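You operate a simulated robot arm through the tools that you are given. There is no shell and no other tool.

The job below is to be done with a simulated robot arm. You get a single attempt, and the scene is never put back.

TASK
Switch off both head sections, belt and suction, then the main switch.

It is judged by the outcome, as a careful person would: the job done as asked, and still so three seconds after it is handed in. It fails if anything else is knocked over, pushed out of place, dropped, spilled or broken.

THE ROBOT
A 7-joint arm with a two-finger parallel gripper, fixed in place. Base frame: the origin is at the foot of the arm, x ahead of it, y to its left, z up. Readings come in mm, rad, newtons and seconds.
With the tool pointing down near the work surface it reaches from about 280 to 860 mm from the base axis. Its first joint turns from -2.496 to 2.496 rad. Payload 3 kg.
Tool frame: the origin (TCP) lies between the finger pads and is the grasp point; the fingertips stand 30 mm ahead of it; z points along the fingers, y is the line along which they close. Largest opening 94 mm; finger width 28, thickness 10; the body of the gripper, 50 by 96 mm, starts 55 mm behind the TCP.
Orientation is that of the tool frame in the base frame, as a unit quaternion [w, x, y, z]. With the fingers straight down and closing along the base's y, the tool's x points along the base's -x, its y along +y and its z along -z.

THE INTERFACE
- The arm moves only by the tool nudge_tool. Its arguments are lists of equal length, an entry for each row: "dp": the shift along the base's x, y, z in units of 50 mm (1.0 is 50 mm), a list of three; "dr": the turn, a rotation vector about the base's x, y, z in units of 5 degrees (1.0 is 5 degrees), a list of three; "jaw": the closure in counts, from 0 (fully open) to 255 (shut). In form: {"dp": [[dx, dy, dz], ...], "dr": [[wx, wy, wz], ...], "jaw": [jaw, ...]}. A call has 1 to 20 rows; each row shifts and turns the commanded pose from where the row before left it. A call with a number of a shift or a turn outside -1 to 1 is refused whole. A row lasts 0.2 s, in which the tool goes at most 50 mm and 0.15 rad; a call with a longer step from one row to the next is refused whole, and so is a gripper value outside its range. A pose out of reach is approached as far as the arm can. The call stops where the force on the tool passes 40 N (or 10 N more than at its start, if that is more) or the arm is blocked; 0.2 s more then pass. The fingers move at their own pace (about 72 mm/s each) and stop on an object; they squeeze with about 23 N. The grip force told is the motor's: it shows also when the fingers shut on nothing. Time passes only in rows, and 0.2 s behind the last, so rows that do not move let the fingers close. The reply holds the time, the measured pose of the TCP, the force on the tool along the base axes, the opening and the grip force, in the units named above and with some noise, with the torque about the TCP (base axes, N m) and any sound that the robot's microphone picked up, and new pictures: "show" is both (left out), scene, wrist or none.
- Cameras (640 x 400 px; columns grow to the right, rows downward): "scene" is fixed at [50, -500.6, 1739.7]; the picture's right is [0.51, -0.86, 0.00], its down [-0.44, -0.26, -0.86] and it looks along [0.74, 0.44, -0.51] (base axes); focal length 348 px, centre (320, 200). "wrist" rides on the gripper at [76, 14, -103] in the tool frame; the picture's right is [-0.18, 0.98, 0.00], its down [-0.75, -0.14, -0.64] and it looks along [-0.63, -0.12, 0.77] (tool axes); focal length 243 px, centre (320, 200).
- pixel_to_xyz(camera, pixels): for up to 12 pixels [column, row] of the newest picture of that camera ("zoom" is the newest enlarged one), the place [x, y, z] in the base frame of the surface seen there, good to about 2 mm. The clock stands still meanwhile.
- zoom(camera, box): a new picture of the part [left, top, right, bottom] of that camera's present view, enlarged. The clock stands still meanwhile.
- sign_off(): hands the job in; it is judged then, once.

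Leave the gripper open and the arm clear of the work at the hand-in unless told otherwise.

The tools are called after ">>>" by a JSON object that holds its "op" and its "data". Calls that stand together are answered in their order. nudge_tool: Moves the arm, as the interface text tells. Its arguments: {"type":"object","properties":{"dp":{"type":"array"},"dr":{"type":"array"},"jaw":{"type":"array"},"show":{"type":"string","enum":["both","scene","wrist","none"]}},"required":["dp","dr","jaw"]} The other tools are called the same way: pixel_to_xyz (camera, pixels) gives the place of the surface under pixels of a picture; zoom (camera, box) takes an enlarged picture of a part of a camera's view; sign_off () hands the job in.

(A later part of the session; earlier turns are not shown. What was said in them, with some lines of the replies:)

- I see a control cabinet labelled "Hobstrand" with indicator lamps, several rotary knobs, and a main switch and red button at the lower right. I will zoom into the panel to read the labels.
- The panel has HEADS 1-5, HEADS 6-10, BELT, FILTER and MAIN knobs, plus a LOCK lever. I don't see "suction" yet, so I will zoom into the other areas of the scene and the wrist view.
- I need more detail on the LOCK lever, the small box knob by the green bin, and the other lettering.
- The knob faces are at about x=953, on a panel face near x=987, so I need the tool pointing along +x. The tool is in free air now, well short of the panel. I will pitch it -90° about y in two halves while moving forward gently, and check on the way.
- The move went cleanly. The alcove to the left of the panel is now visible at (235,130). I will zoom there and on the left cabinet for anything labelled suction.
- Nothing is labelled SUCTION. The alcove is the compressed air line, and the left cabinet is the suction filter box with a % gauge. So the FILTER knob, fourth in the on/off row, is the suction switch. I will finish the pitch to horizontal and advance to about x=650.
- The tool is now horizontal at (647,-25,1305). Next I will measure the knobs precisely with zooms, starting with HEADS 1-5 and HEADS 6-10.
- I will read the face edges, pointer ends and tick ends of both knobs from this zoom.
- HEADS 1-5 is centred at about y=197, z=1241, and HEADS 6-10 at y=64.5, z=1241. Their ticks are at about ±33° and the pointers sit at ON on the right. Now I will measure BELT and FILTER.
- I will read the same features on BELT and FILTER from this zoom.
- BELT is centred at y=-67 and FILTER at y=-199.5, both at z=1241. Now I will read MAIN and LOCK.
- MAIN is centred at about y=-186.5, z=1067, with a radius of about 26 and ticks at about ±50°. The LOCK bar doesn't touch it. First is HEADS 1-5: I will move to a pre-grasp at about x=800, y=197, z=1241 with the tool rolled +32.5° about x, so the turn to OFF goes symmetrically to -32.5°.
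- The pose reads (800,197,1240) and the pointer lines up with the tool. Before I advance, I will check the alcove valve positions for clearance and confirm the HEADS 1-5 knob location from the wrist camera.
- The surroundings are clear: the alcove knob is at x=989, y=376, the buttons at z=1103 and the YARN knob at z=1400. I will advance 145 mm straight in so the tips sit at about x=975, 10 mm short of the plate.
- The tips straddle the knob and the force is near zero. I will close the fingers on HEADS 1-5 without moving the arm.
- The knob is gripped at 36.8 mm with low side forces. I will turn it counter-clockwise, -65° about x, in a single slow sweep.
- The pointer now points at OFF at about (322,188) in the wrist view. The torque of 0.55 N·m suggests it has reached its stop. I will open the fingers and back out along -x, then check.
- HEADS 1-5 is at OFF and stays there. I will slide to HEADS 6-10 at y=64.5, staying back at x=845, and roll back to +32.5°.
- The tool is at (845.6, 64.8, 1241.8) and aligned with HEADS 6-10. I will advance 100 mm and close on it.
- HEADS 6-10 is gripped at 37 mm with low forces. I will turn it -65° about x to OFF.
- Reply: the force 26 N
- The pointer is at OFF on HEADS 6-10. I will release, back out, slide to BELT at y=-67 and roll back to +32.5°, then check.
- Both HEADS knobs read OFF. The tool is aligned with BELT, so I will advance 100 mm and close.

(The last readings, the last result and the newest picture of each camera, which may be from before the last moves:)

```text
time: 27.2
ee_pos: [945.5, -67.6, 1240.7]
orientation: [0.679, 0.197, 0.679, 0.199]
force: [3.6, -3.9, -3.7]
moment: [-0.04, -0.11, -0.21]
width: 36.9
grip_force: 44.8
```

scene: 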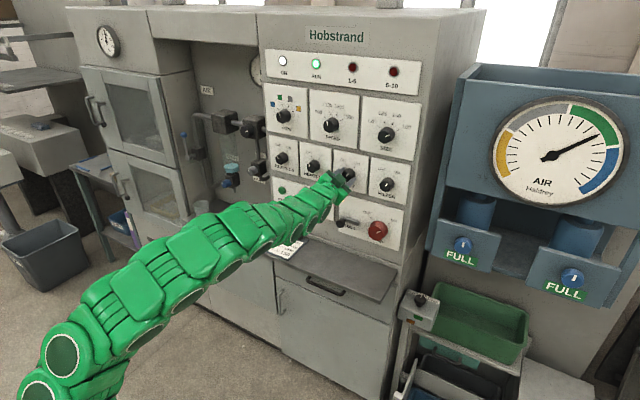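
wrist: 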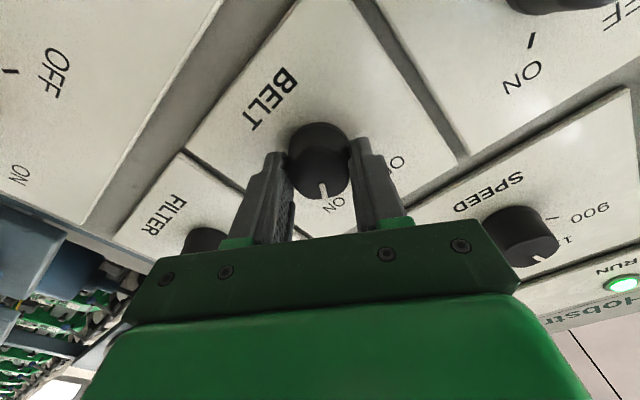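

BELT is gripped at 36.9 mm. I will turn it -65° to OFF.

>>> {"op": "nudge_tool", "data": {"dp": [[0, 0, 0], [0, 0, 0], [0, 0, 0], [0, 0, 0], [0, 0, 0], [0, 0, 0], [0, 0, 0], [0, 0, 0], [0, 0, 0], [0, 0, 0], [0, 0, 0], [0, 0, 0], [0, 0, 0], [0, 0, 0]], "dr": [[-1, 0, 0], [-1, 0, 0], [-1, 0, 0], [-1, 0, 0], [-1, 0, 0], [-1, 0, 0], [-1, 0, 0], [-1, 0, 0], [-1, 0, 0], [-1, 0, 0], [-1, 0, 0], [-1, 0, 0], [-1, 0, 0], [0, 0, 0]], "jaw": [255, 255, 255, 255, 255, 255, 255, 255, 255, 255, 255, 255, 255, 255]}}

```text
time: 30.2
ee_pos: [944.6, -65.7, 1241.0]
orientation: [0.679, -0.199, 0.678, -0.198]
force: [-16.9, 21.7, -12.3]
moment: [0.4, 0.38, 0.76]
width: 36.7
grip_force: 45.1
```

scene: 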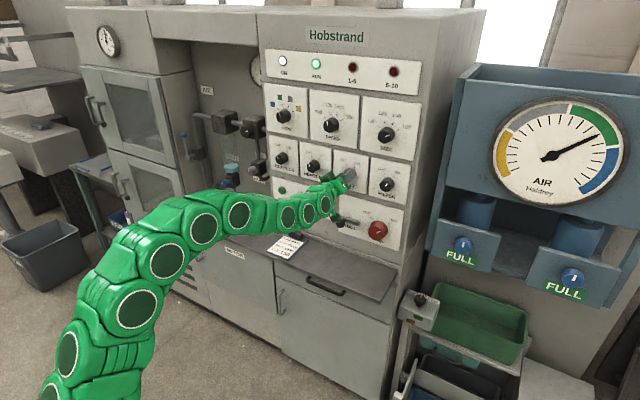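
wrist: 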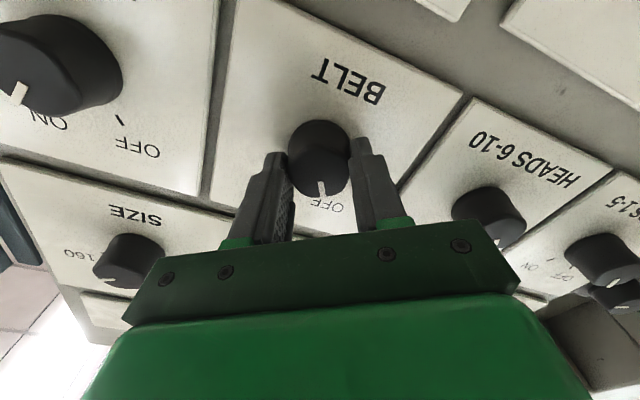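

BELT points at OFF. I will release, back out and slide to FILTER, the suction switch, at y=-199.5, rolling back to +32.5°.

>>> {"op": "nudge_tool", "data": {"dp": [[0, 0, 0], [0, 0, 0], [0, 0, 0], [-0.4, 0, 0], [-0.8, 0, 0], [-0.8, 0, 0], [0, -0.2035, 0], [0, -0.2035, 0], [0, -0.2035, 0], [0, -0.2035, 0], [0, -0.2035, 0], [0, -0.2035, 0], [0, -0.2035, 0], [0, -0.2035, 0], [0, -0.2035, 0], [0, -0.2035, 0], [0, -0.2035, 0], [0, -0.2035, 0], [0, -0.2035, 0], [0, 0, 0]], "dr": [[0, 0, 0], [0, 0, 0], [0, 0, 0], [0, 0, 0], [0, 0, 0], [0, 0, 0], [1, 0, 0], [1, 0, 0], [1, 0, 0], [1, 0, 0], [1, 0, 0], [1, 0, 0], [1, 0, 0], [1, 0, 0], [1, 0, 0], [1, 0, 0], [1, 0, 0], [1, 0, 0], [1, 0, 0], [0, 0, 0]], "jaw": [0, 0, 0, 0, 0, 0, 0, 0, 0, 0, 0, 0, 0, 0, 0, 0, 0, 0, 0, 0]}}

>>> {"op": "zoom", "data": {"camera": "scene", "box": [330, 147, 410, 197]}}

```text
time: 34.4
ee_pos: [846.1, -199.8, 1241.4]
orientation: [0.679, 0.198, 0.679, 0.199]
force: [0.4, -0.3, 0.0]
moment: [0.02, 0.04, -0.01]
width: 94.0
grip_force: 0.0
```

scene: 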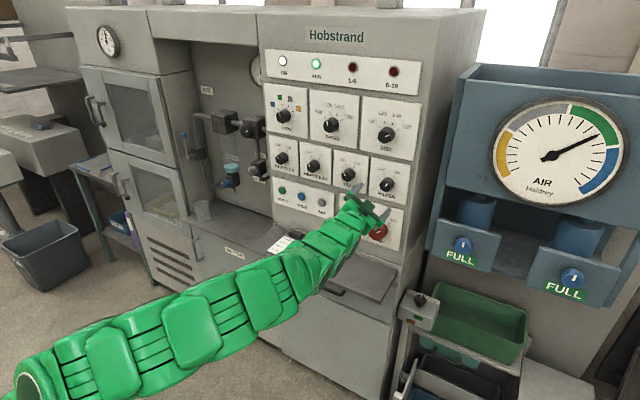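
wrist: 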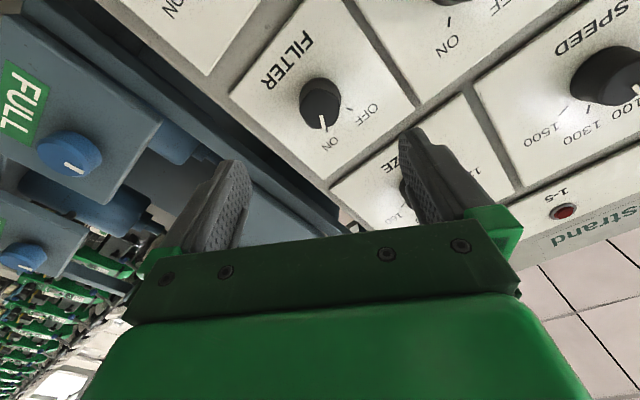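

```text
8.00 times, centred on (370, 172) of scene
```

zoom: 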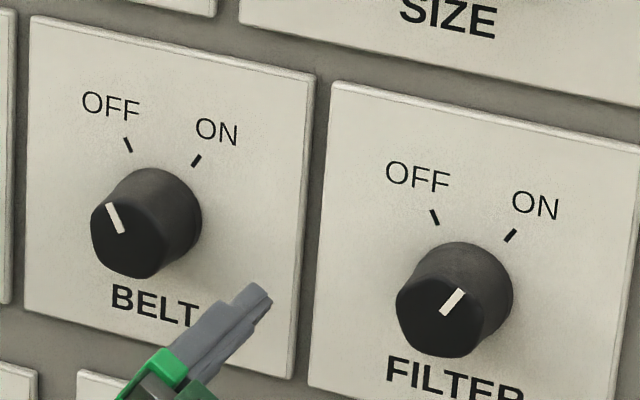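

BELT is at OFF. FILTER is near the right edge of the panel, so I will check where the blue air unit stands before going in.

>>> {"op": "pixel_to_xyz", "data": {"camera": "scene", "pixels": [[440, 210], [436, 240], [462, 245], [470, 90], [445, 170], [420, 300], [410, 150]]}}

>>> {"op": "pixel_to_xyz", "data": {"camera": "wrist", "pixels": [[70, 155], [20, 105], [150, 120], [100, 190], [305, 100], [335, 100], [322, 122]]}}

```text
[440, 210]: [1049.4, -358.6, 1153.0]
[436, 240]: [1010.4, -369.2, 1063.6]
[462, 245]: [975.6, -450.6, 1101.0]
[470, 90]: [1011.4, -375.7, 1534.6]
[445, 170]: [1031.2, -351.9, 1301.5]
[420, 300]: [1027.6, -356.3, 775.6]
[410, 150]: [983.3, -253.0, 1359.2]
```

```text
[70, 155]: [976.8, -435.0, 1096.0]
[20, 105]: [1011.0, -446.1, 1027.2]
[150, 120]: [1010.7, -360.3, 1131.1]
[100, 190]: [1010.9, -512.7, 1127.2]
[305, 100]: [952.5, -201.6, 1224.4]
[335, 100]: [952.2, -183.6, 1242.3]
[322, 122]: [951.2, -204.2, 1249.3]
```

The blue unit starts at y≈-350 and x≥975, so it is clear of the fingers. I will advance on FILTER and close.

>>> {"op": "nudge_tool", "data": {"dp": [[0.6, 0, 0], [0.6, 0, 0], [0.5, 0, 0], [0.3, 0, 0], [0, 0, 0], [0, 0, 0], [0, 0, 0], [0, 0, 0], [0, 0, 0]], "dr": [[0, 0, 0], [0, 0, 0], [0, 0, 0], [0, 0, 0], [0, 0, 0], [0, 0, 0], [0, 0, 0], [0, 0, 0], [0, 0, 0]], "jaw": [0, 0, 0, 0, 0, 255, 255, 255, 255]}}

```text
time: 36.4
ee_pos: [945.2, -199.3, 1241.5]
orientation: [0.679, 0.198, 0.679, 0.198]
force: [4.0, 1.8, 3.5]
moment: [0.01, -0.02, 0.08]
width: 36.7
grip_force: 44.8
```

scene: 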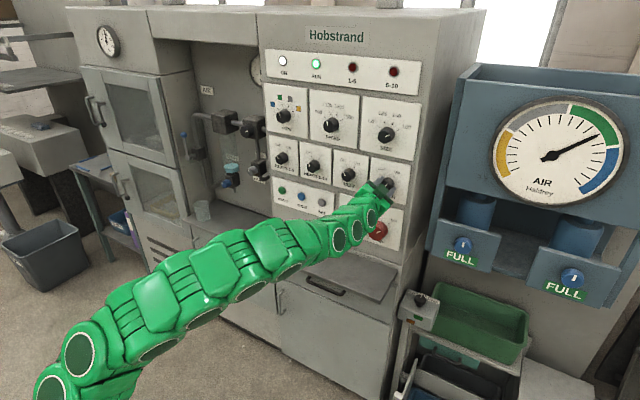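
wrist: 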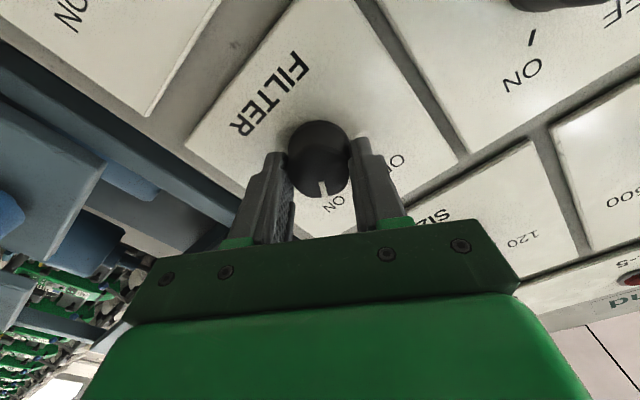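

FILTER is gripped at 36.7 mm. I will turn it -65° to OFF.

>>> {"op": "nudge_tool", "data": {"dp": [[0, 0, 0], [0, 0, 0], [0, 0, 0], [0, 0, 0], [0, 0, 0], [0, 0, 0], [0, 0, 0], [0, 0, 0], [0, 0, 0], [0, 0, 0], [0, 0, 0], [0, 0, 0], [0, 0, 0], [0, 0, 0]], "dr": [[-1, 0, 0], [-1, 0, 0], [-1, 0, 0], [-1, 0, 0], [-1, 0, 0], [-1, 0, 0], [-1, 0, 0], [-1, 0, 0], [-1, 0, 0], [-1, 0, 0], [-1, 0, 0], [-1, 0, 0], [-1, 0, 0], [0, 0, 0]], "jaw": [255, 255, 255, 255, 255, 255, 255, 255, 255, 255, 255, 255, 255, 255]}}

```text
time: 38.8
ee_pos: [945.3, -198.5, 1240.3]
orientation: [0.695, -0.128, 0.696, -0.127]
force: [-28.0, 5.6, 0.3]
moment: [-0.04, 0.23, 0.29]
width: 36.5
grip_force: 45.6
stopped in row 11: the force on the tool passed its limit at 41 N (the readings are from after the stop); the commanded pose is now the measured one
```

scene: 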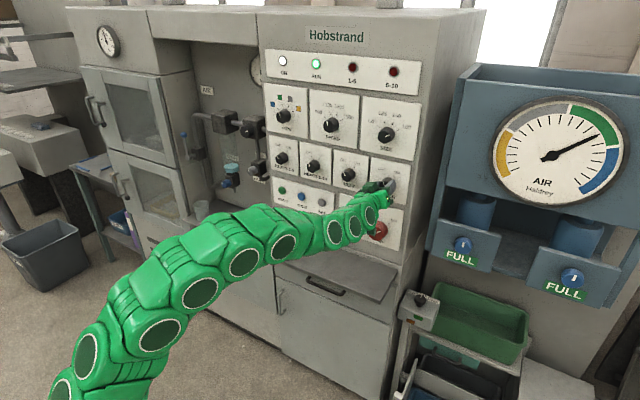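
wrist: 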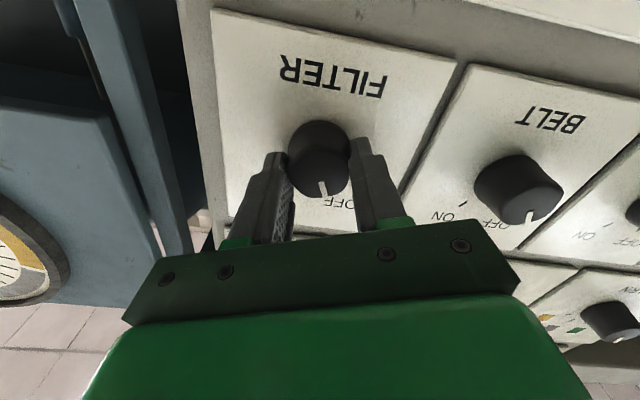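

The turn stopped 12° short at a roll of about -21°, from a -x reaction force of 28 N. I will open the fingers to relieve that load, re-grip in the same place and finish the turn.

>>> {"op": "nudge_tool", "data": {"dp": [[0, 0, 0], [0, 0, 0], [0, 0, 0], [0, 0, 0]], "dr": [[0, 0, 0], [0, 0, 0], [0, 0, 0], [0, 0, 0]], "jaw": [0, 0, 0, 0]}}

>>> {"op": "zoom", "data": {"camera": "wrist", "box": [220, 60, 440, 240]}}

>>> {"op": "zoom", "data": {"camera": "scene", "box": [350, 150, 430, 200]}}

```text
time: 39.8
ee_pos: [945.9, -198.1, 1242.5]
orientation: [0.696, -0.128, 0.696, -0.126]
force: [-0.2, 0.2, -0.2]
moment: [0.0, -0.01, -0.03]
width: 94.0
grip_force: 0.1
```

scene: 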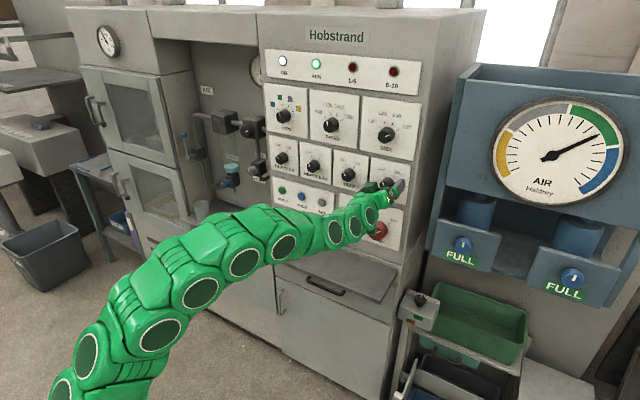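
wrist: 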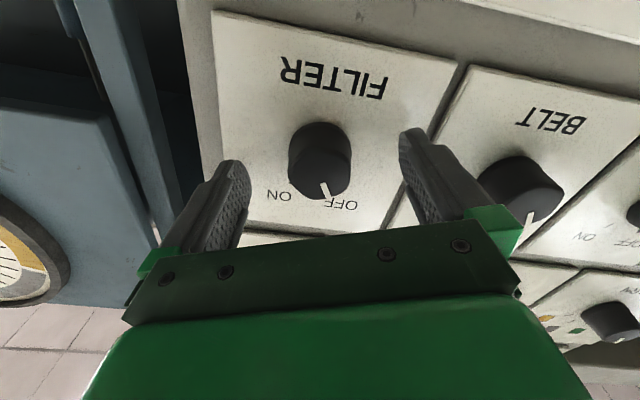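

```text
2.22 times, centred on (330, 150) of wrist
```

zoom: 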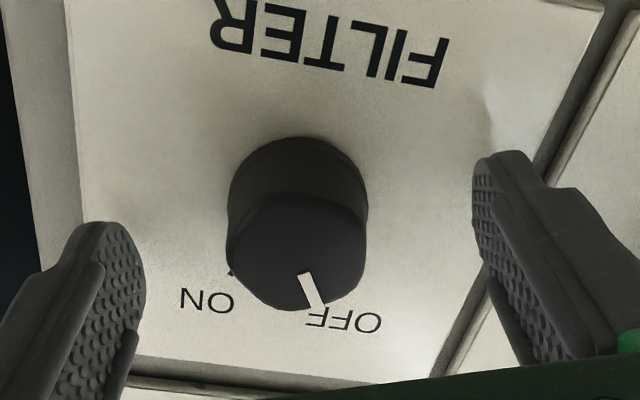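

```text
8.00 times, centred on (390, 175) of scene
```

zoom: 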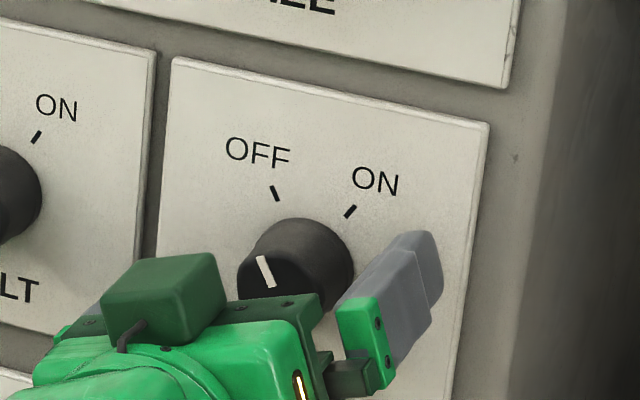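

The knob clicked over on its own when released, and the pointer now lies along the OFF tick. I will back out and confirm with a clear view.

>>> {"op": "nudge_tool", "data": {"dp": [[-0.4, 0, 0], [-0.8, 0, 0], [-0.8, 0, 0], [-0.8, 0, 0], [0, 0, 0]], "dr": [[0, 0, 0], [0, 0, 0], [0, 0, 0], [0, 0, 0], [0, 0, 0]], "jaw": [0, 0, 0, 0, 0]}}

>>> {"op": "zoom", "data": {"camera": "scene", "box": [330, 147, 410, 197]}}

>>> {"op": "zoom", "data": {"camera": "scene", "box": [260, 40, 430, 150]}}

```text
time: 41.0
ee_pos: [805.0, -199.0, 1240.9]
orientation: [0.695, -0.128, 0.696, -0.127]
force: [-0.3, 0.4, -0.3]
moment: [0.01, 0.02, -0.01]
width: 93.9
grip_force: 0.1
```

scene: 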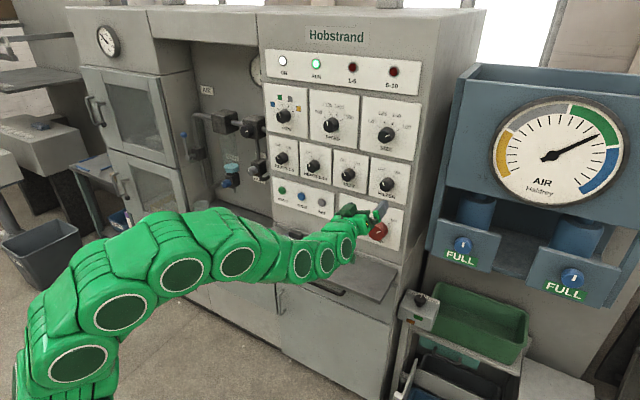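
wrist: 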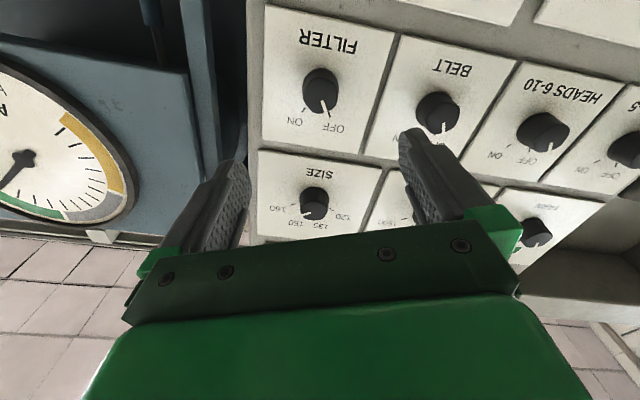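

```text
8.00 times, centred on (370, 172) of scene
```

zoom: 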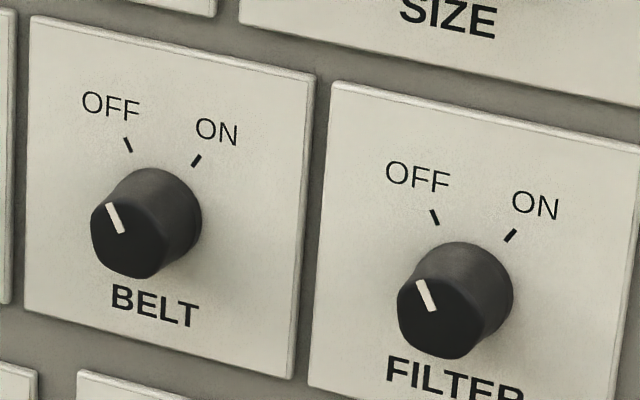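

```text
3.64 times, centred on (345, 95) of scene
```

zoom: 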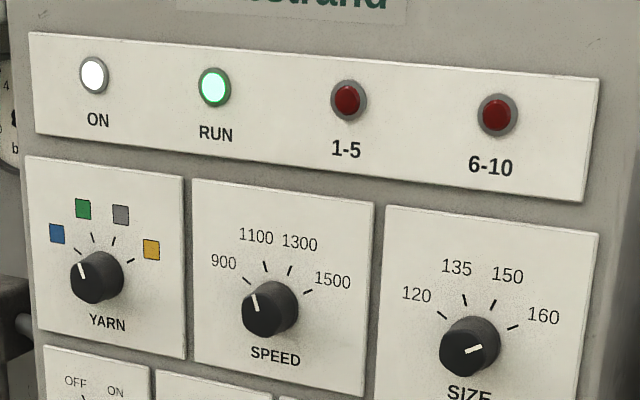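

All four section knobs read OFF. The RUN lamp is still lit, so before MAIN I will check the now-unobscured left side for any separate suction control.

>>> {"op": "zoom", "data": {"camera": "scene", "box": [70, 20, 270, 145]}}

>>> {"op": "zoom", "data": {"camera": "scene", "box": [0, 120, 280, 300]}}

>>> {"op": "zoom", "data": {"camera": "scene", "box": [170, 100, 280, 210]}}

>>> {"op": "zoom", "data": {"camera": "scene", "box": [390, 280, 640, 400]}}

```text
3.20 times, centred on (170, 82) of scene
```

zoom: 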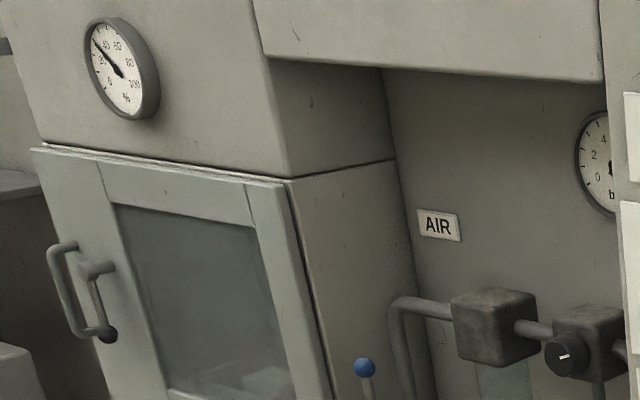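

```text
2.22 times, centred on (140, 210) of scene
```

zoom: 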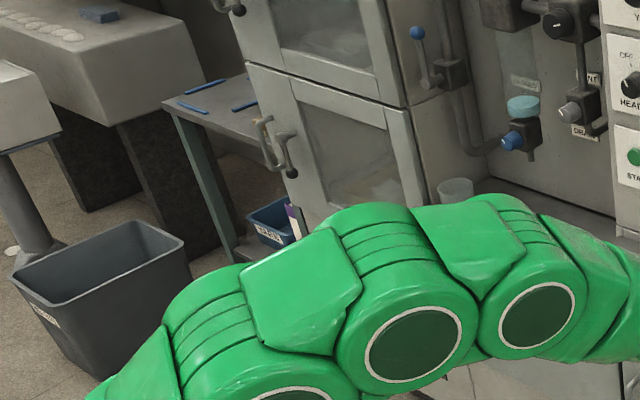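

```text
3.64 times, centred on (225, 155) of scene
```

zoom: 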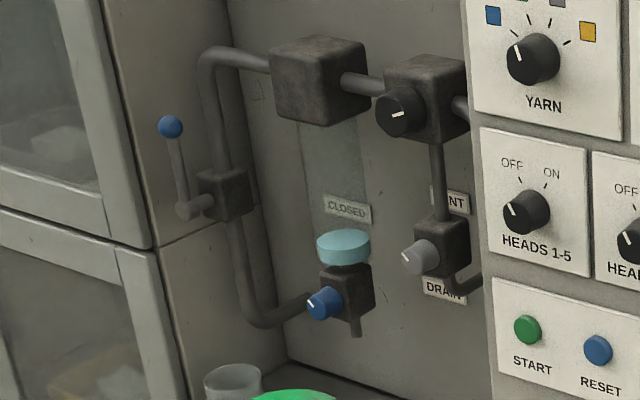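

```text
2.56 times, centred on (515, 340) of scene
```

zoom: 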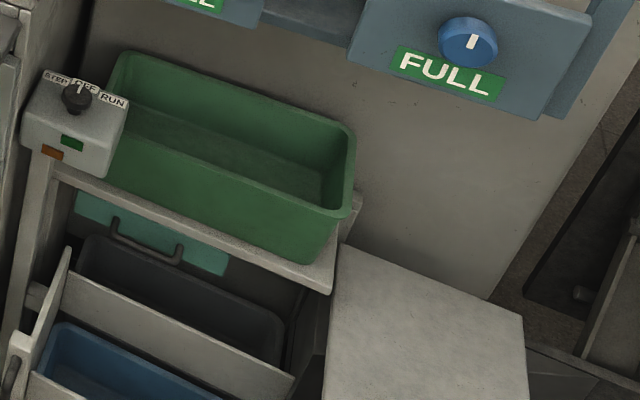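

The % gauge has fallen from about 50 to about 35 since I turned FILTER off, which confirms FILTER is the suction switch. MAIN is next. First I will check the height of the ledge below it and of the arm links and camera box, because the hand goes down to z=1067.

>>> {"op": "pixel_to_xyz", "data": {"camera": "scene", "pixels": [[372, 265], [385, 296], [360, 275], [300, 237], [325, 288], [340, 215], [346, 245], [303, 265], [240, 262], [180, 275], [120, 305], [350, 205]]}}

>>> {"op": "zoom", "data": {"camera": "scene", "box": [270, 180, 430, 310]}}

```text
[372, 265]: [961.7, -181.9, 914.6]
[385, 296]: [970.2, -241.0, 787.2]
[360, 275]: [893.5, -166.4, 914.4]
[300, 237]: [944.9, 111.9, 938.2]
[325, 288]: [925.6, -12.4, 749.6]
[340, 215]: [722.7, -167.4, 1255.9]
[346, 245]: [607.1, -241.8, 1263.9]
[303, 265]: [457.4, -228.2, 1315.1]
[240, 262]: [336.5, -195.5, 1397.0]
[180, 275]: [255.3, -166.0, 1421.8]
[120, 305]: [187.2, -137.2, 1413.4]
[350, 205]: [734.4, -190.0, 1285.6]
```

```text
3.08 times, centred on (350, 245) of scene
```

zoom: 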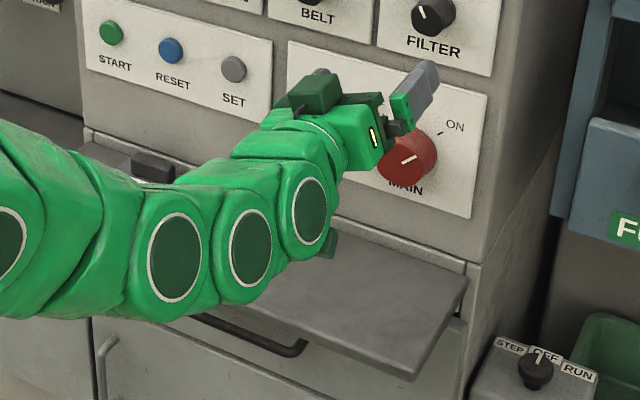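

The ledge is at z=914, and the camera box will stay above about z=965, so there is clearance. I will move to the MAIN pre-grasp at about (800,-186.5,1067), rolling from -21° to +50°.

>>> {"op": "nudge_tool", "data": {"dp": [[0, 0.0167, -0.232], [0, 0.0167, -0.232], [0, 0.0167, -0.232], [0, 0.0167, -0.232], [0, 0.0167, -0.232], [0, 0.0167, -0.232], [0, 0.0167, -0.232], [0, 0.0167, -0.232], [0, 0.0167, -0.232], [0, 0.0167, -0.232], [0, 0.0167, -0.232], [0, 0.0167, -0.232], [0, 0.0167, -0.232], [0, 0.0167, -0.232], [0, 0.0167, -0.232], [0, 0, 0]], "dr": [[0.947, 0, 0], [0.947, 0, 0], [0.947, 0, 0], [0.947, 0, 0], [0.947, 0, 0], [0.947, 0, 0], [0.947, 0, 0], [0.947, 0, 0], [0.947, 0, 0], [0.947, 0, 0], [0.947, 0, 0], [0.947, 0, 0], [0.947, 0, 0], [0.947, 0, 0], [0.947, 0, 0], [0, 0, 0]], "jaw": [0, 0, 0, 0, 0, 0, 0, 0, 0, 0, 0, 0, 0, 0, 0, 0]}}

>>> {"op": "zoom", "data": {"camera": "wrist", "box": [220, 20, 440, 200]}}

```text
time: 44.4
ee_pos: [804.3, -185.4, 1066.8]
orientation: [0.641, 0.3, 0.64, 0.301]
force: [-0.5, 0.2, 0.4]
moment: [-0.01, 0.02, 0.04]
width: 94.1
grip_force: 0.0
```

scene: 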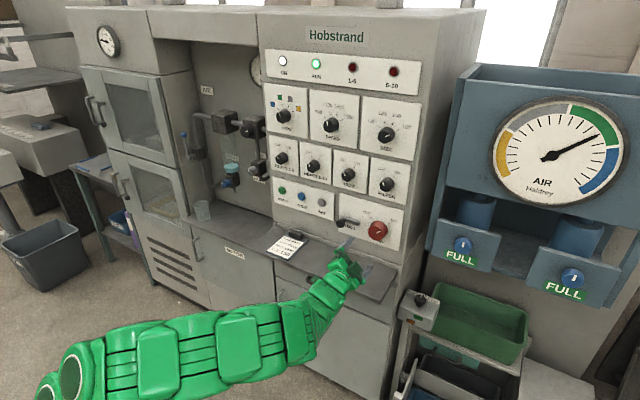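
wrist: 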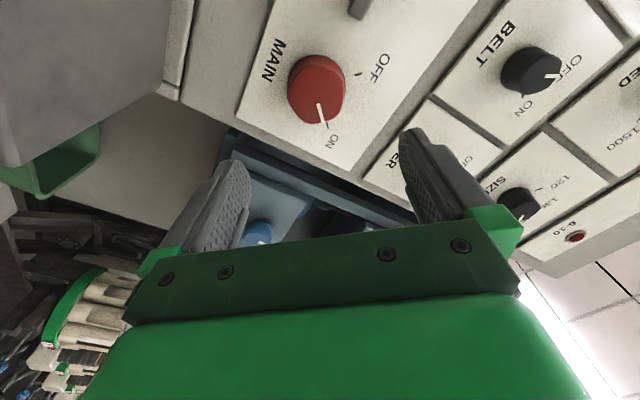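

```text
2.22 times, centred on (330, 110) of wrist
```

zoom: 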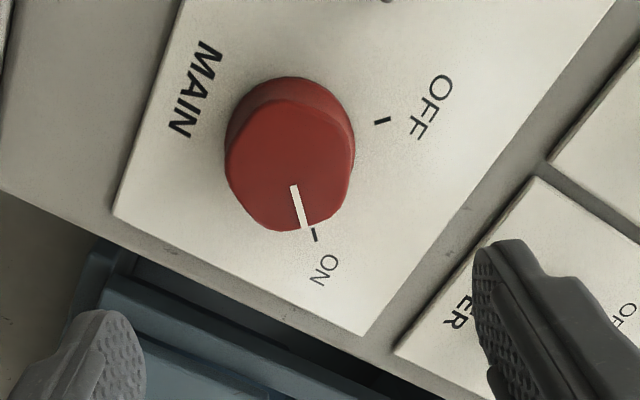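

MAIN is in view at (316,90). I will measure its face edges, pointer and ticks from this zoom to centre on it.

>>> {"op": "pixel_to_xyz", "data": {"camera": "zoom", "pixels": [[231, 170], [348, 165], [278, 227], [290, 103], [294, 188], [306, 226], [312, 231], [316, 240], [375, 123], [390, 120], [229, 110], [354, 130]]}}

>>> {"op": "pixel_to_xyz", "data": {"camera": "scene", "pixels": [[369, 231], [383, 235], [377, 231], [376, 239], [376, 225]]}}

>>> {"op": "zoom", "data": {"camera": "scene", "box": [325, 203, 405, 253]}}

```text
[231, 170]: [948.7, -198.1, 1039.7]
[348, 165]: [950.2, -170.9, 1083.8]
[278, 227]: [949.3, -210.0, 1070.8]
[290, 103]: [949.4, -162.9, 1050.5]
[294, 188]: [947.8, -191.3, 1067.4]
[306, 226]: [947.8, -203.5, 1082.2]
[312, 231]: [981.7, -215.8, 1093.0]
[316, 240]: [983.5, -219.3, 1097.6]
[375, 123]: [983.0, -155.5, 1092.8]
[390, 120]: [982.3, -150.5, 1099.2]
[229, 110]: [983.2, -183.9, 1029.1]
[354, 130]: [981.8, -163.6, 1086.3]
```

```text
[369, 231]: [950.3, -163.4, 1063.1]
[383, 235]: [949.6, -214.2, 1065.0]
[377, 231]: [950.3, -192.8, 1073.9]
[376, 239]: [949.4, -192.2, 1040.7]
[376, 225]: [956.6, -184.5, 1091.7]
```

```text
8.00 times, centred on (365, 228) of scene
```

zoom: 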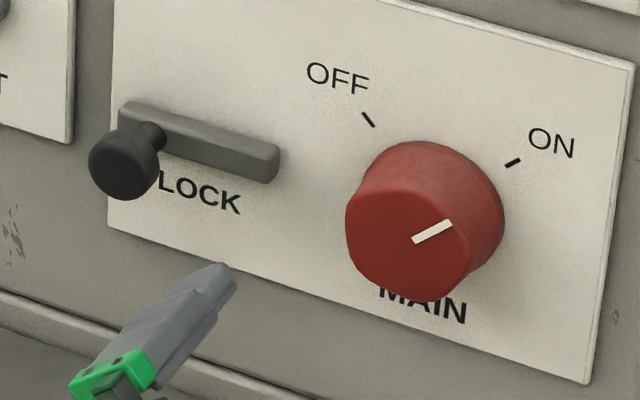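

From both views, the MAIN centre is about y=-185.7, z=1062.5, with ticks near ±45°. I will lower 4.3 mm, advance 140 mm and check before closing.

>>> {"op": "nudge_tool", "data": {"dp": [[0, 0, -0.086], [0.6, 0, 0], [0.6, 0, 0], [0.6, 0, 0], [0.5, 0, 0], [0.3, 0, 0], [0.2, 0, 0], [0, 0, 0]], "dr": [[0, 0, 0], [0, 0, 0], [0, 0, 0], [0, 0, 0], [0, 0, 0], [0, 0, 0], [0, 0, 0], [0, 0, 0]], "jaw": [0, 0, 0, 0, 0, 0, 0, 0]}}

```text
time: 46.2
ee_pos: [946.2, -186.0, 1062.8]
orientation: [0.64, 0.3, 0.64, 0.301]
force: [0.0, 0.1, -0.1]
moment: [-0.02, 0.0, 0.02]
width: 94.2
grip_force: 0.0
```

scene: 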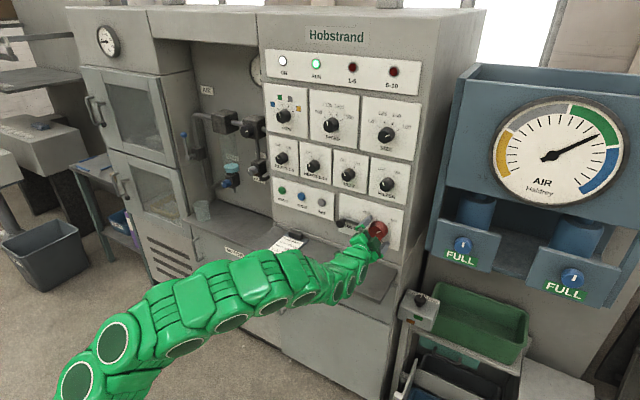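
wrist: 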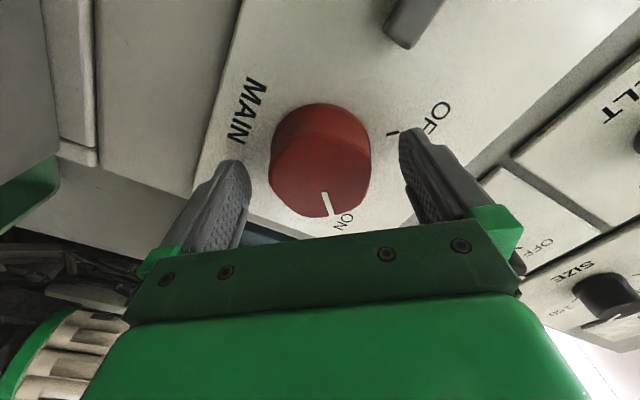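

MAIN is centred between the pads at (321,165). I will close on it.

>>> {"op": "nudge_tool", "data": {"dp": [[0, 0, 0], [0, 0, 0], [0, 0, 0], [0, 0, 0]], "dr": [[0, 0, 0], [0, 0, 0], [0, 0, 0], [0, 0, 0]], "jaw": [255, 255, 255, 255]}}

```text
time: 47.2
ee_pos: [945.1, -185.7, 1063.0]
orientation: [0.641, 0.3, 0.64, 0.301]
force: [2.6, 4.9, 3.2]
moment: [-0.02, 0.05, 0.1]
width: 58.3
grip_force: 44.7
```

scene: 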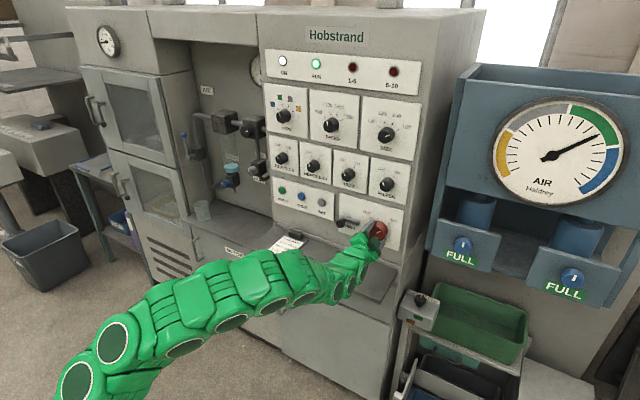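
wrist: 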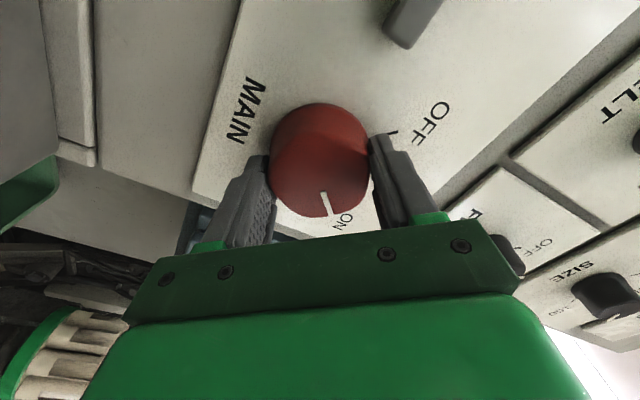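

MAIN is gripped at 58.3 mm with low forces. I will turn -30° first to see whether it moves freely, since there is a LOCK nearby.

>>> {"op": "nudge_tool", "data": {"dp": [[0, 0, 0], [0, 0, 0], [0, 0, 0], [0, 0, 0], [0, 0, 0], [0, 0, 0]], "dr": [[-1, 0, 0], [-1, 0, 0], [-1, 0, 0], [-1, 0, 0], [-1, 0, 0], [-1, 0, 0]], "jaw": [255, 255, 255, 255, 255, 255]}}

```text
time: 48.6
ee_pos: [945.9, -185.5, 1063.1]
orientation: [0.697, 0.123, 0.696, 0.125]
force: [23.8, 9.9, 5.1]
moment: [0.04, -0.49, 0.2]
width: 58.1
grip_force: 44.4
```

scene: 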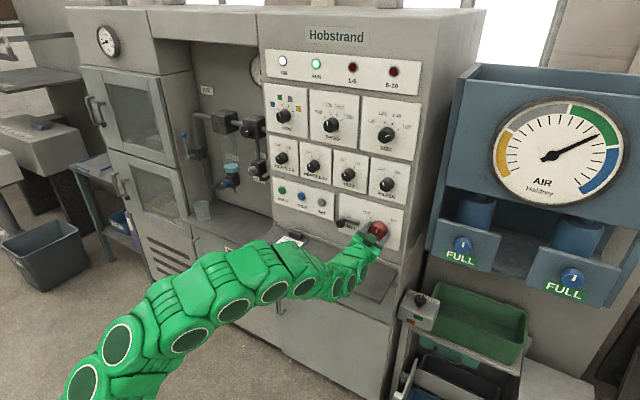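
wrist: 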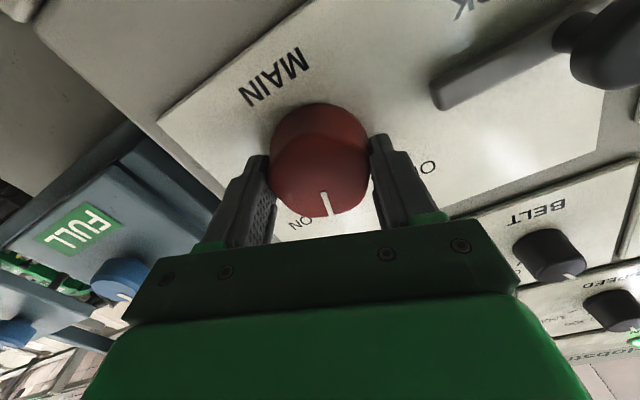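

MAIN turns freely with the tool: the pointer is fixed to the fingers and ON has moved away to the left. A +x force of 24 N has built up, so I will ease the command +1 mm in x and turn another -30°.

>>> {"op": "nudge_tool", "data": {"dp": [[0.02, 0, 0], [0, 0, 0], [0, 0, 0], [0, 0, 0], [0, 0, 0], [0, 0, 0]], "dr": [[-1, 0, 0], [-1, 0, 0], [-1, 0, 0], [-1, 0, 0], [-1, 0, 0], [-1, 0, 0]], "jaw": [255, 255, 255, 255, 255, 255]}}

```text
time: 49.4
ee_pos: [945.7, -184.6, 1063.2]
orientation: [0.707, 0.03, 0.706, 0.032]
force: [-24.0, 4.2, 5.6]
moment: [0.0, -0.61, 0.35]
width: 58.3
grip_force: 44.9
stopped in row 4: the force on the tool passed its limit at 41 N (the readings are from after the stop); the commanded pose is now the measured one
```

scene: 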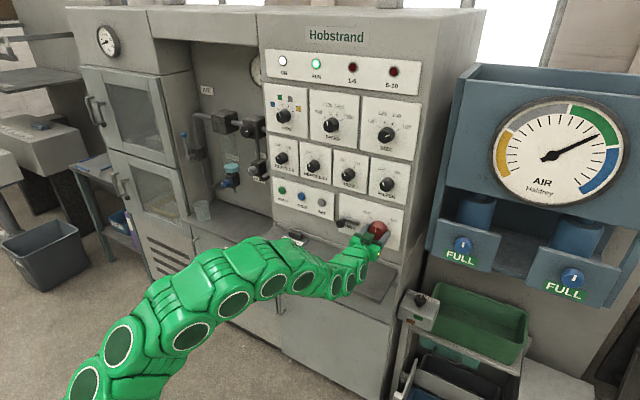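
wrist: 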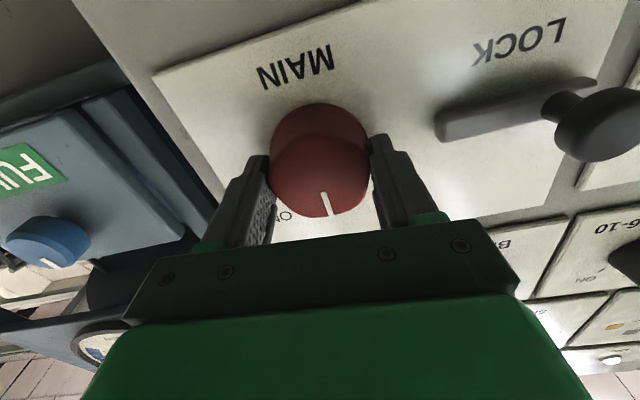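

The arm is very stiff in x, and that 1 mm swung the force from +24 to -24 N. The knob is mid-travel at a roll of about 5°, so I will keep the grip, ease back 0.5 mm in x and read the force.

>>> {"op": "nudge_tool", "data": {"dp": [[-0.01, 0, 0], [0, 0, 0]], "dr": [[0, 0, 0], [0, 0, 0]], "jaw": [255, 255], "show": "none"}}

```text
time: 50.0
ee_pos: [945.2, -185.8, 1063.8]
orientation: [0.707, 0.03, 0.706, 0.032]
force: [2.9, 3.4, 6.5]
moment: [-0.01, -0.39, -0.04]
width: 58.4
grip_force: 44.7
```

The force is back to about 3 N. I will continue the turn by -20°.

>>> {"op": "nudge_tool", "data": {"dp": [[0, 0, 0], [0, 0, 0], [0, 0, 0], [0, 0, 0]], "dr": [[-1, 0, 0], [-1, 0, 0], [-1, 0, 0], [-1, 0, 0]], "jaw": [255, 255, 255, 255], "show": "wrist"}}

```text
time: 51.0
ee_pos: [947.3, -185.6, 1063.6]
orientation: [0.701, -0.094, 0.701, -0.092]
force: [-1.8, 4.7, 14.5]
moment: [0.02, -0.07, 0.25]
width: 58.4
grip_force: 45.2
```

wrist: 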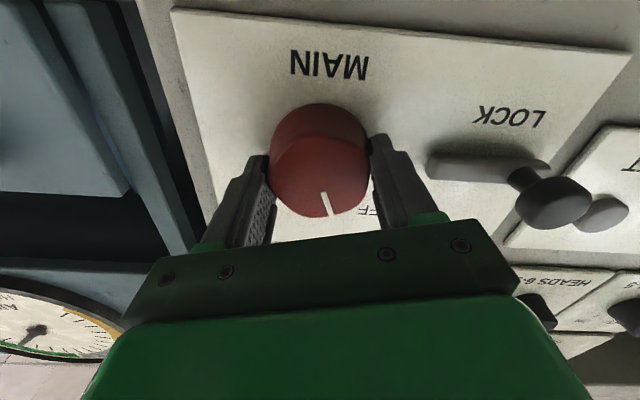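

The roll is about -15° and the forces are small. I will continue by -20° more.

>>> {"op": "nudge_tool", "data": {"dp": [[0, 0, 0], [0, 0, 0], [0, 0, 0], [0, 0, 0]], "dr": [[-1, 0, 0], [-1, 0, 0], [-1, 0, 0], [-1, 0, 0]], "jaw": [255, 255, 255, 255], "show": "wrist"}}

```text
time: 52.0
ee_pos: [946.7, -185.3, 1063.0]
orientation: [0.674, -0.215, 0.674, -0.212]
force: [-0.5, 8.6, 17.1]
moment: [-0.04, -0.35, 0.32]
width: 58.5
grip_force: 45.0
```

wrist: 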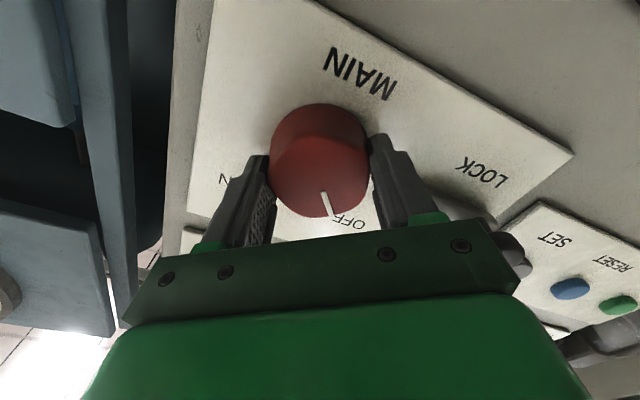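

The pointer is now almost at OFF at (328,205). I will add a final -4°, then release, wait, and look.

>>> {"op": "nudge_tool", "data": {"dp": [[0, 0, 0], [0, 0, 0]], "dr": [[-0.8, 0, 0], [0, 0, 0]], "jaw": [255, 255], "show": "none"}}

>>> {"op": "nudge_tool", "data": {"dp": [[0, 0, 0], [0, 0, 0], [0, 0, 0], [0, 0, 0]], "dr": [[0, 0, 0], [0, 0, 0], [0, 0, 0], [0, 0, 0]], "jaw": [0, 0, 0, 0], "show": "both"}}

```text
time: 52.6
ee_pos: [945.7, -185.1, 1061.8]
orientation: [0.666, -0.238, 0.667, -0.235]
force: [-7.6, 8.8, 15.1]
moment: [0.01, -0.56, 0.33]
width: 58.4
grip_force: 45.2
```

```text
time: 53.6
ee_pos: [945.6, -185.7, 1063.5]
orientation: [0.666, -0.236, 0.667, -0.235]
force: [0.0, -0.3, 0.4]
moment: [0.01, 0.03, -0.03]
width: 93.9
grip_force: 0.0
```

scene: 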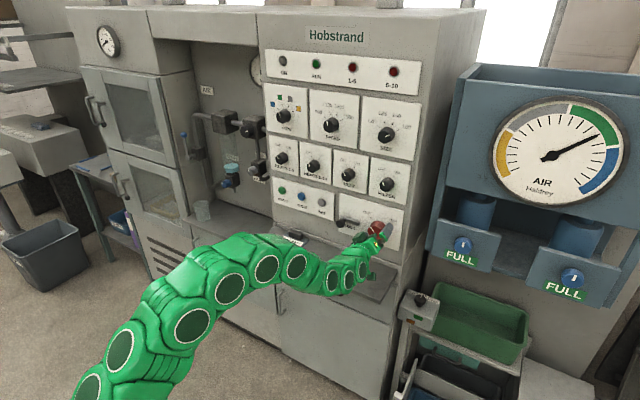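
wrist: 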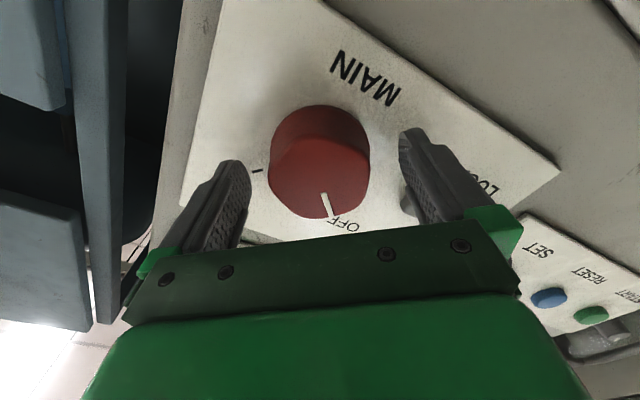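

The ON and RUN lamps are both dark and MAIN's pointer sits at OFF. I will back straight out and then raise the hand clear, leaving the fingers open.

>>> {"op": "nudge_tool", "data": {"dp": [[-0.4, 0, 0], [-0.8, 0, 0], [-0.8, 0, 0], [-0.8, 0, 0], [-0.8, 0, 0], [-0.6, 0, 0.4], [-0.5, 0, 0.6], [-0.3, 0, 0.8], [0, 0, 0.8], [0, 0, 0.8], [0, 0, 0.6], [0, 0, 0]], "dr": [[0, 0, 0], [0, 0, 0], [0, 0, 0], [0, 0, 0], [1, 0, 0], [1, 0, 0], [1, 0, 0], [1, 0, 0], [1, 0, 0], [1, 0, 0], [1, 0, 0], [0.8, 0, 0]], "jaw": [0, 0, 0, 0, 0, 0, 0, 0, 0, 0, 0, 0]}}

>>> {"op": "zoom", "data": {"camera": "scene", "box": [260, 40, 430, 150]}}

>>> {"op": "zoom", "data": {"camera": "scene", "box": [260, 140, 430, 260]}}

>>> {"op": "zoom", "data": {"camera": "scene", "box": [325, 203, 405, 253]}}

```text
time: 56.2
ee_pos: [696.0, -186.0, 1262.5]
orientation: [0.707, 0.0, 0.707, 0.0]
force: [0.3, 0.1, -0.5]
moment: [-0.01, 0.0, 0.0]
width: 93.9
grip_force: 0.0
```

scene: 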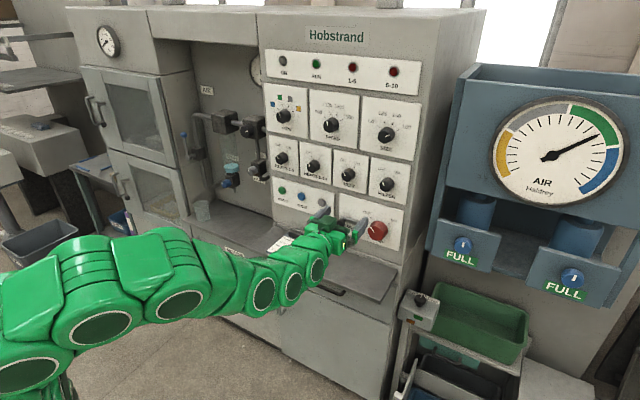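
wrist: 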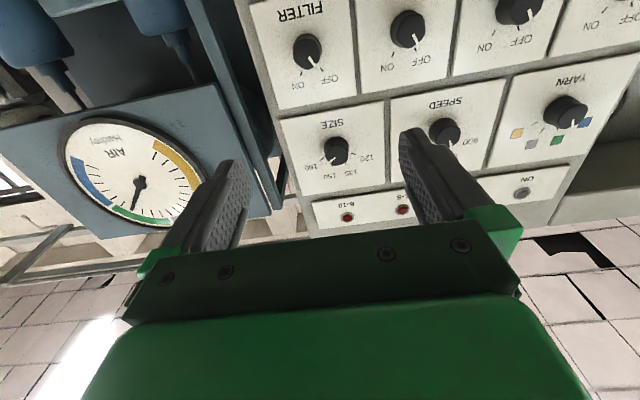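

```text
3.64 times, centred on (345, 95) of scene
```

zoom: 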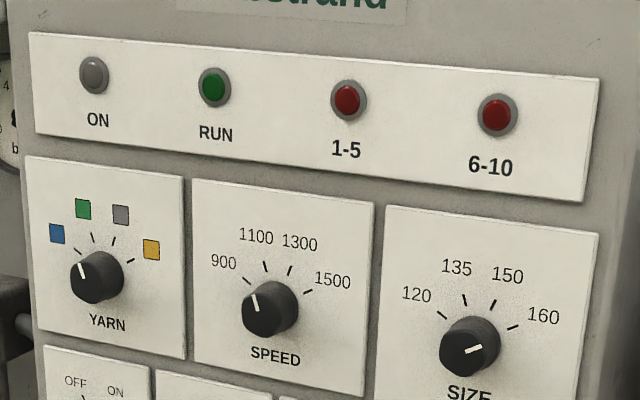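

```text
3.33 times, centred on (345, 200) of scene
```

zoom: 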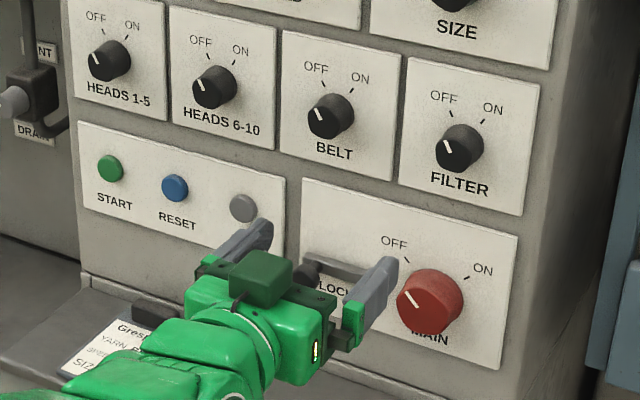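

```text
8.00 times, centred on (365, 228) of scene
```

zoom: 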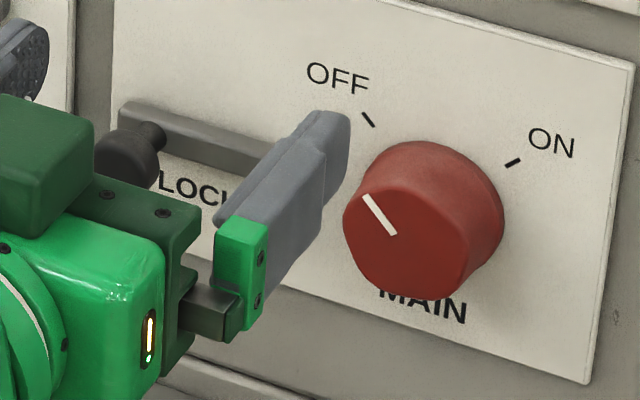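

All five knobs read OFF, and ON and RUN are dark. YARN, SPEED and SIZE are unchanged. I will retreat a bit further for a final unobstructed look at MAIN, LOCK and the card.

>>> {"op": "nudge_tool", "data": {"dp": [[-0.6, 0.4, 0.4], [-0.6, 0.5, 0.4], [-0.6, 0.5, 0.4], [-0.5, 0.5, 0.3], [0, 0.4, 0], [0, 0, 0], [0, 0, 0], [0, 0, 0]], "dr": [[0, 0, 0], [0, 0, 0], [0, 0, 0], [0, 0, 0], [0, 0, 0], [0, 0, 0], [0, 0, 0], [0, 0, 0]], "jaw": [0, 0, 0, 0, 0, 0, 0, 0]}}

>>> {"op": "zoom", "data": {"camera": "scene", "box": [260, 140, 430, 260]}}

```text
time: 58.0
ee_pos: [581.5, -71.3, 1337.9]
orientation: [0.707, 0.0, 0.707, 0.001]
force: [0.2, -0.2, 0.1]
moment: [0.0, 0.0, 0.05]
width: 93.8
grip_force: 0.0
```

scene: 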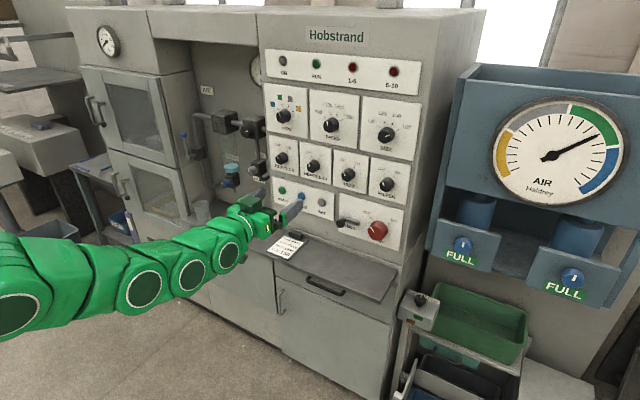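
wrist: 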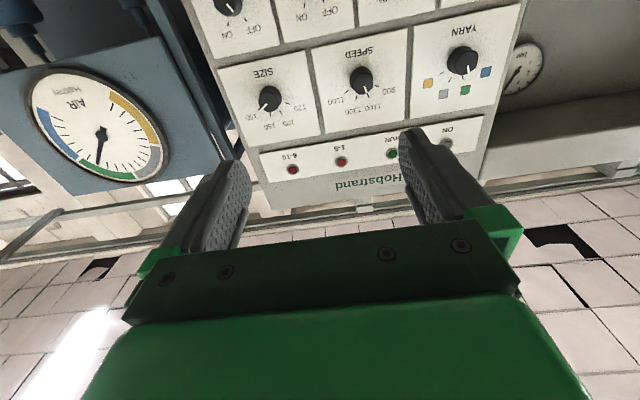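

```text
3.33 times, centred on (345, 200) of scene
```

zoom: 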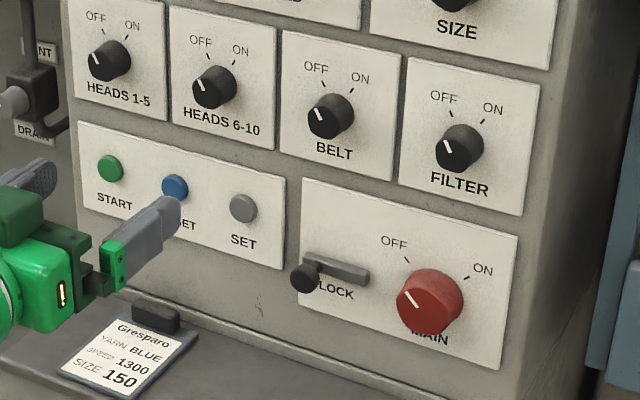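

HEADS 1-5, HEADS 6-10, BELT, FILTER (suction) and MAIN all point to OFF. The lamps are out, and LOCK, the card and the other knobs are where they were. The gripper is open and clear at x≈580, so I will hand the job in.

>>> {"op": "sign_off", "data": {}}

```text
The job is handed in.
```

Both head sections, the belt and the suction are switched off, and the main switch was turned off last. I handed the job in with all five knobs pointing to OFF.

- **Suction:** no control is labelled "suction", so I used the FILTER knob. The % gauge on the filter cabinet began falling once FILTER was off, which supports that choice.
- **Main switch:** the ON and RUN lamps went dark when MAIN reached OFF. The LOCK lever beside it was not engaged with the switch, and I left it alone.
- **Force stops:** the arm stopped at its force limit once on FILTER and once on MAIN, at about 41 N each time. FILTER clicked over to OFF when I released it, and I finished turning MAIN with lower forces.
- **Surroundings:** YARN, SPEED, SIZE, the push buttons and the card on the ledge look unchanged. The gripper is open and well back from the panel.
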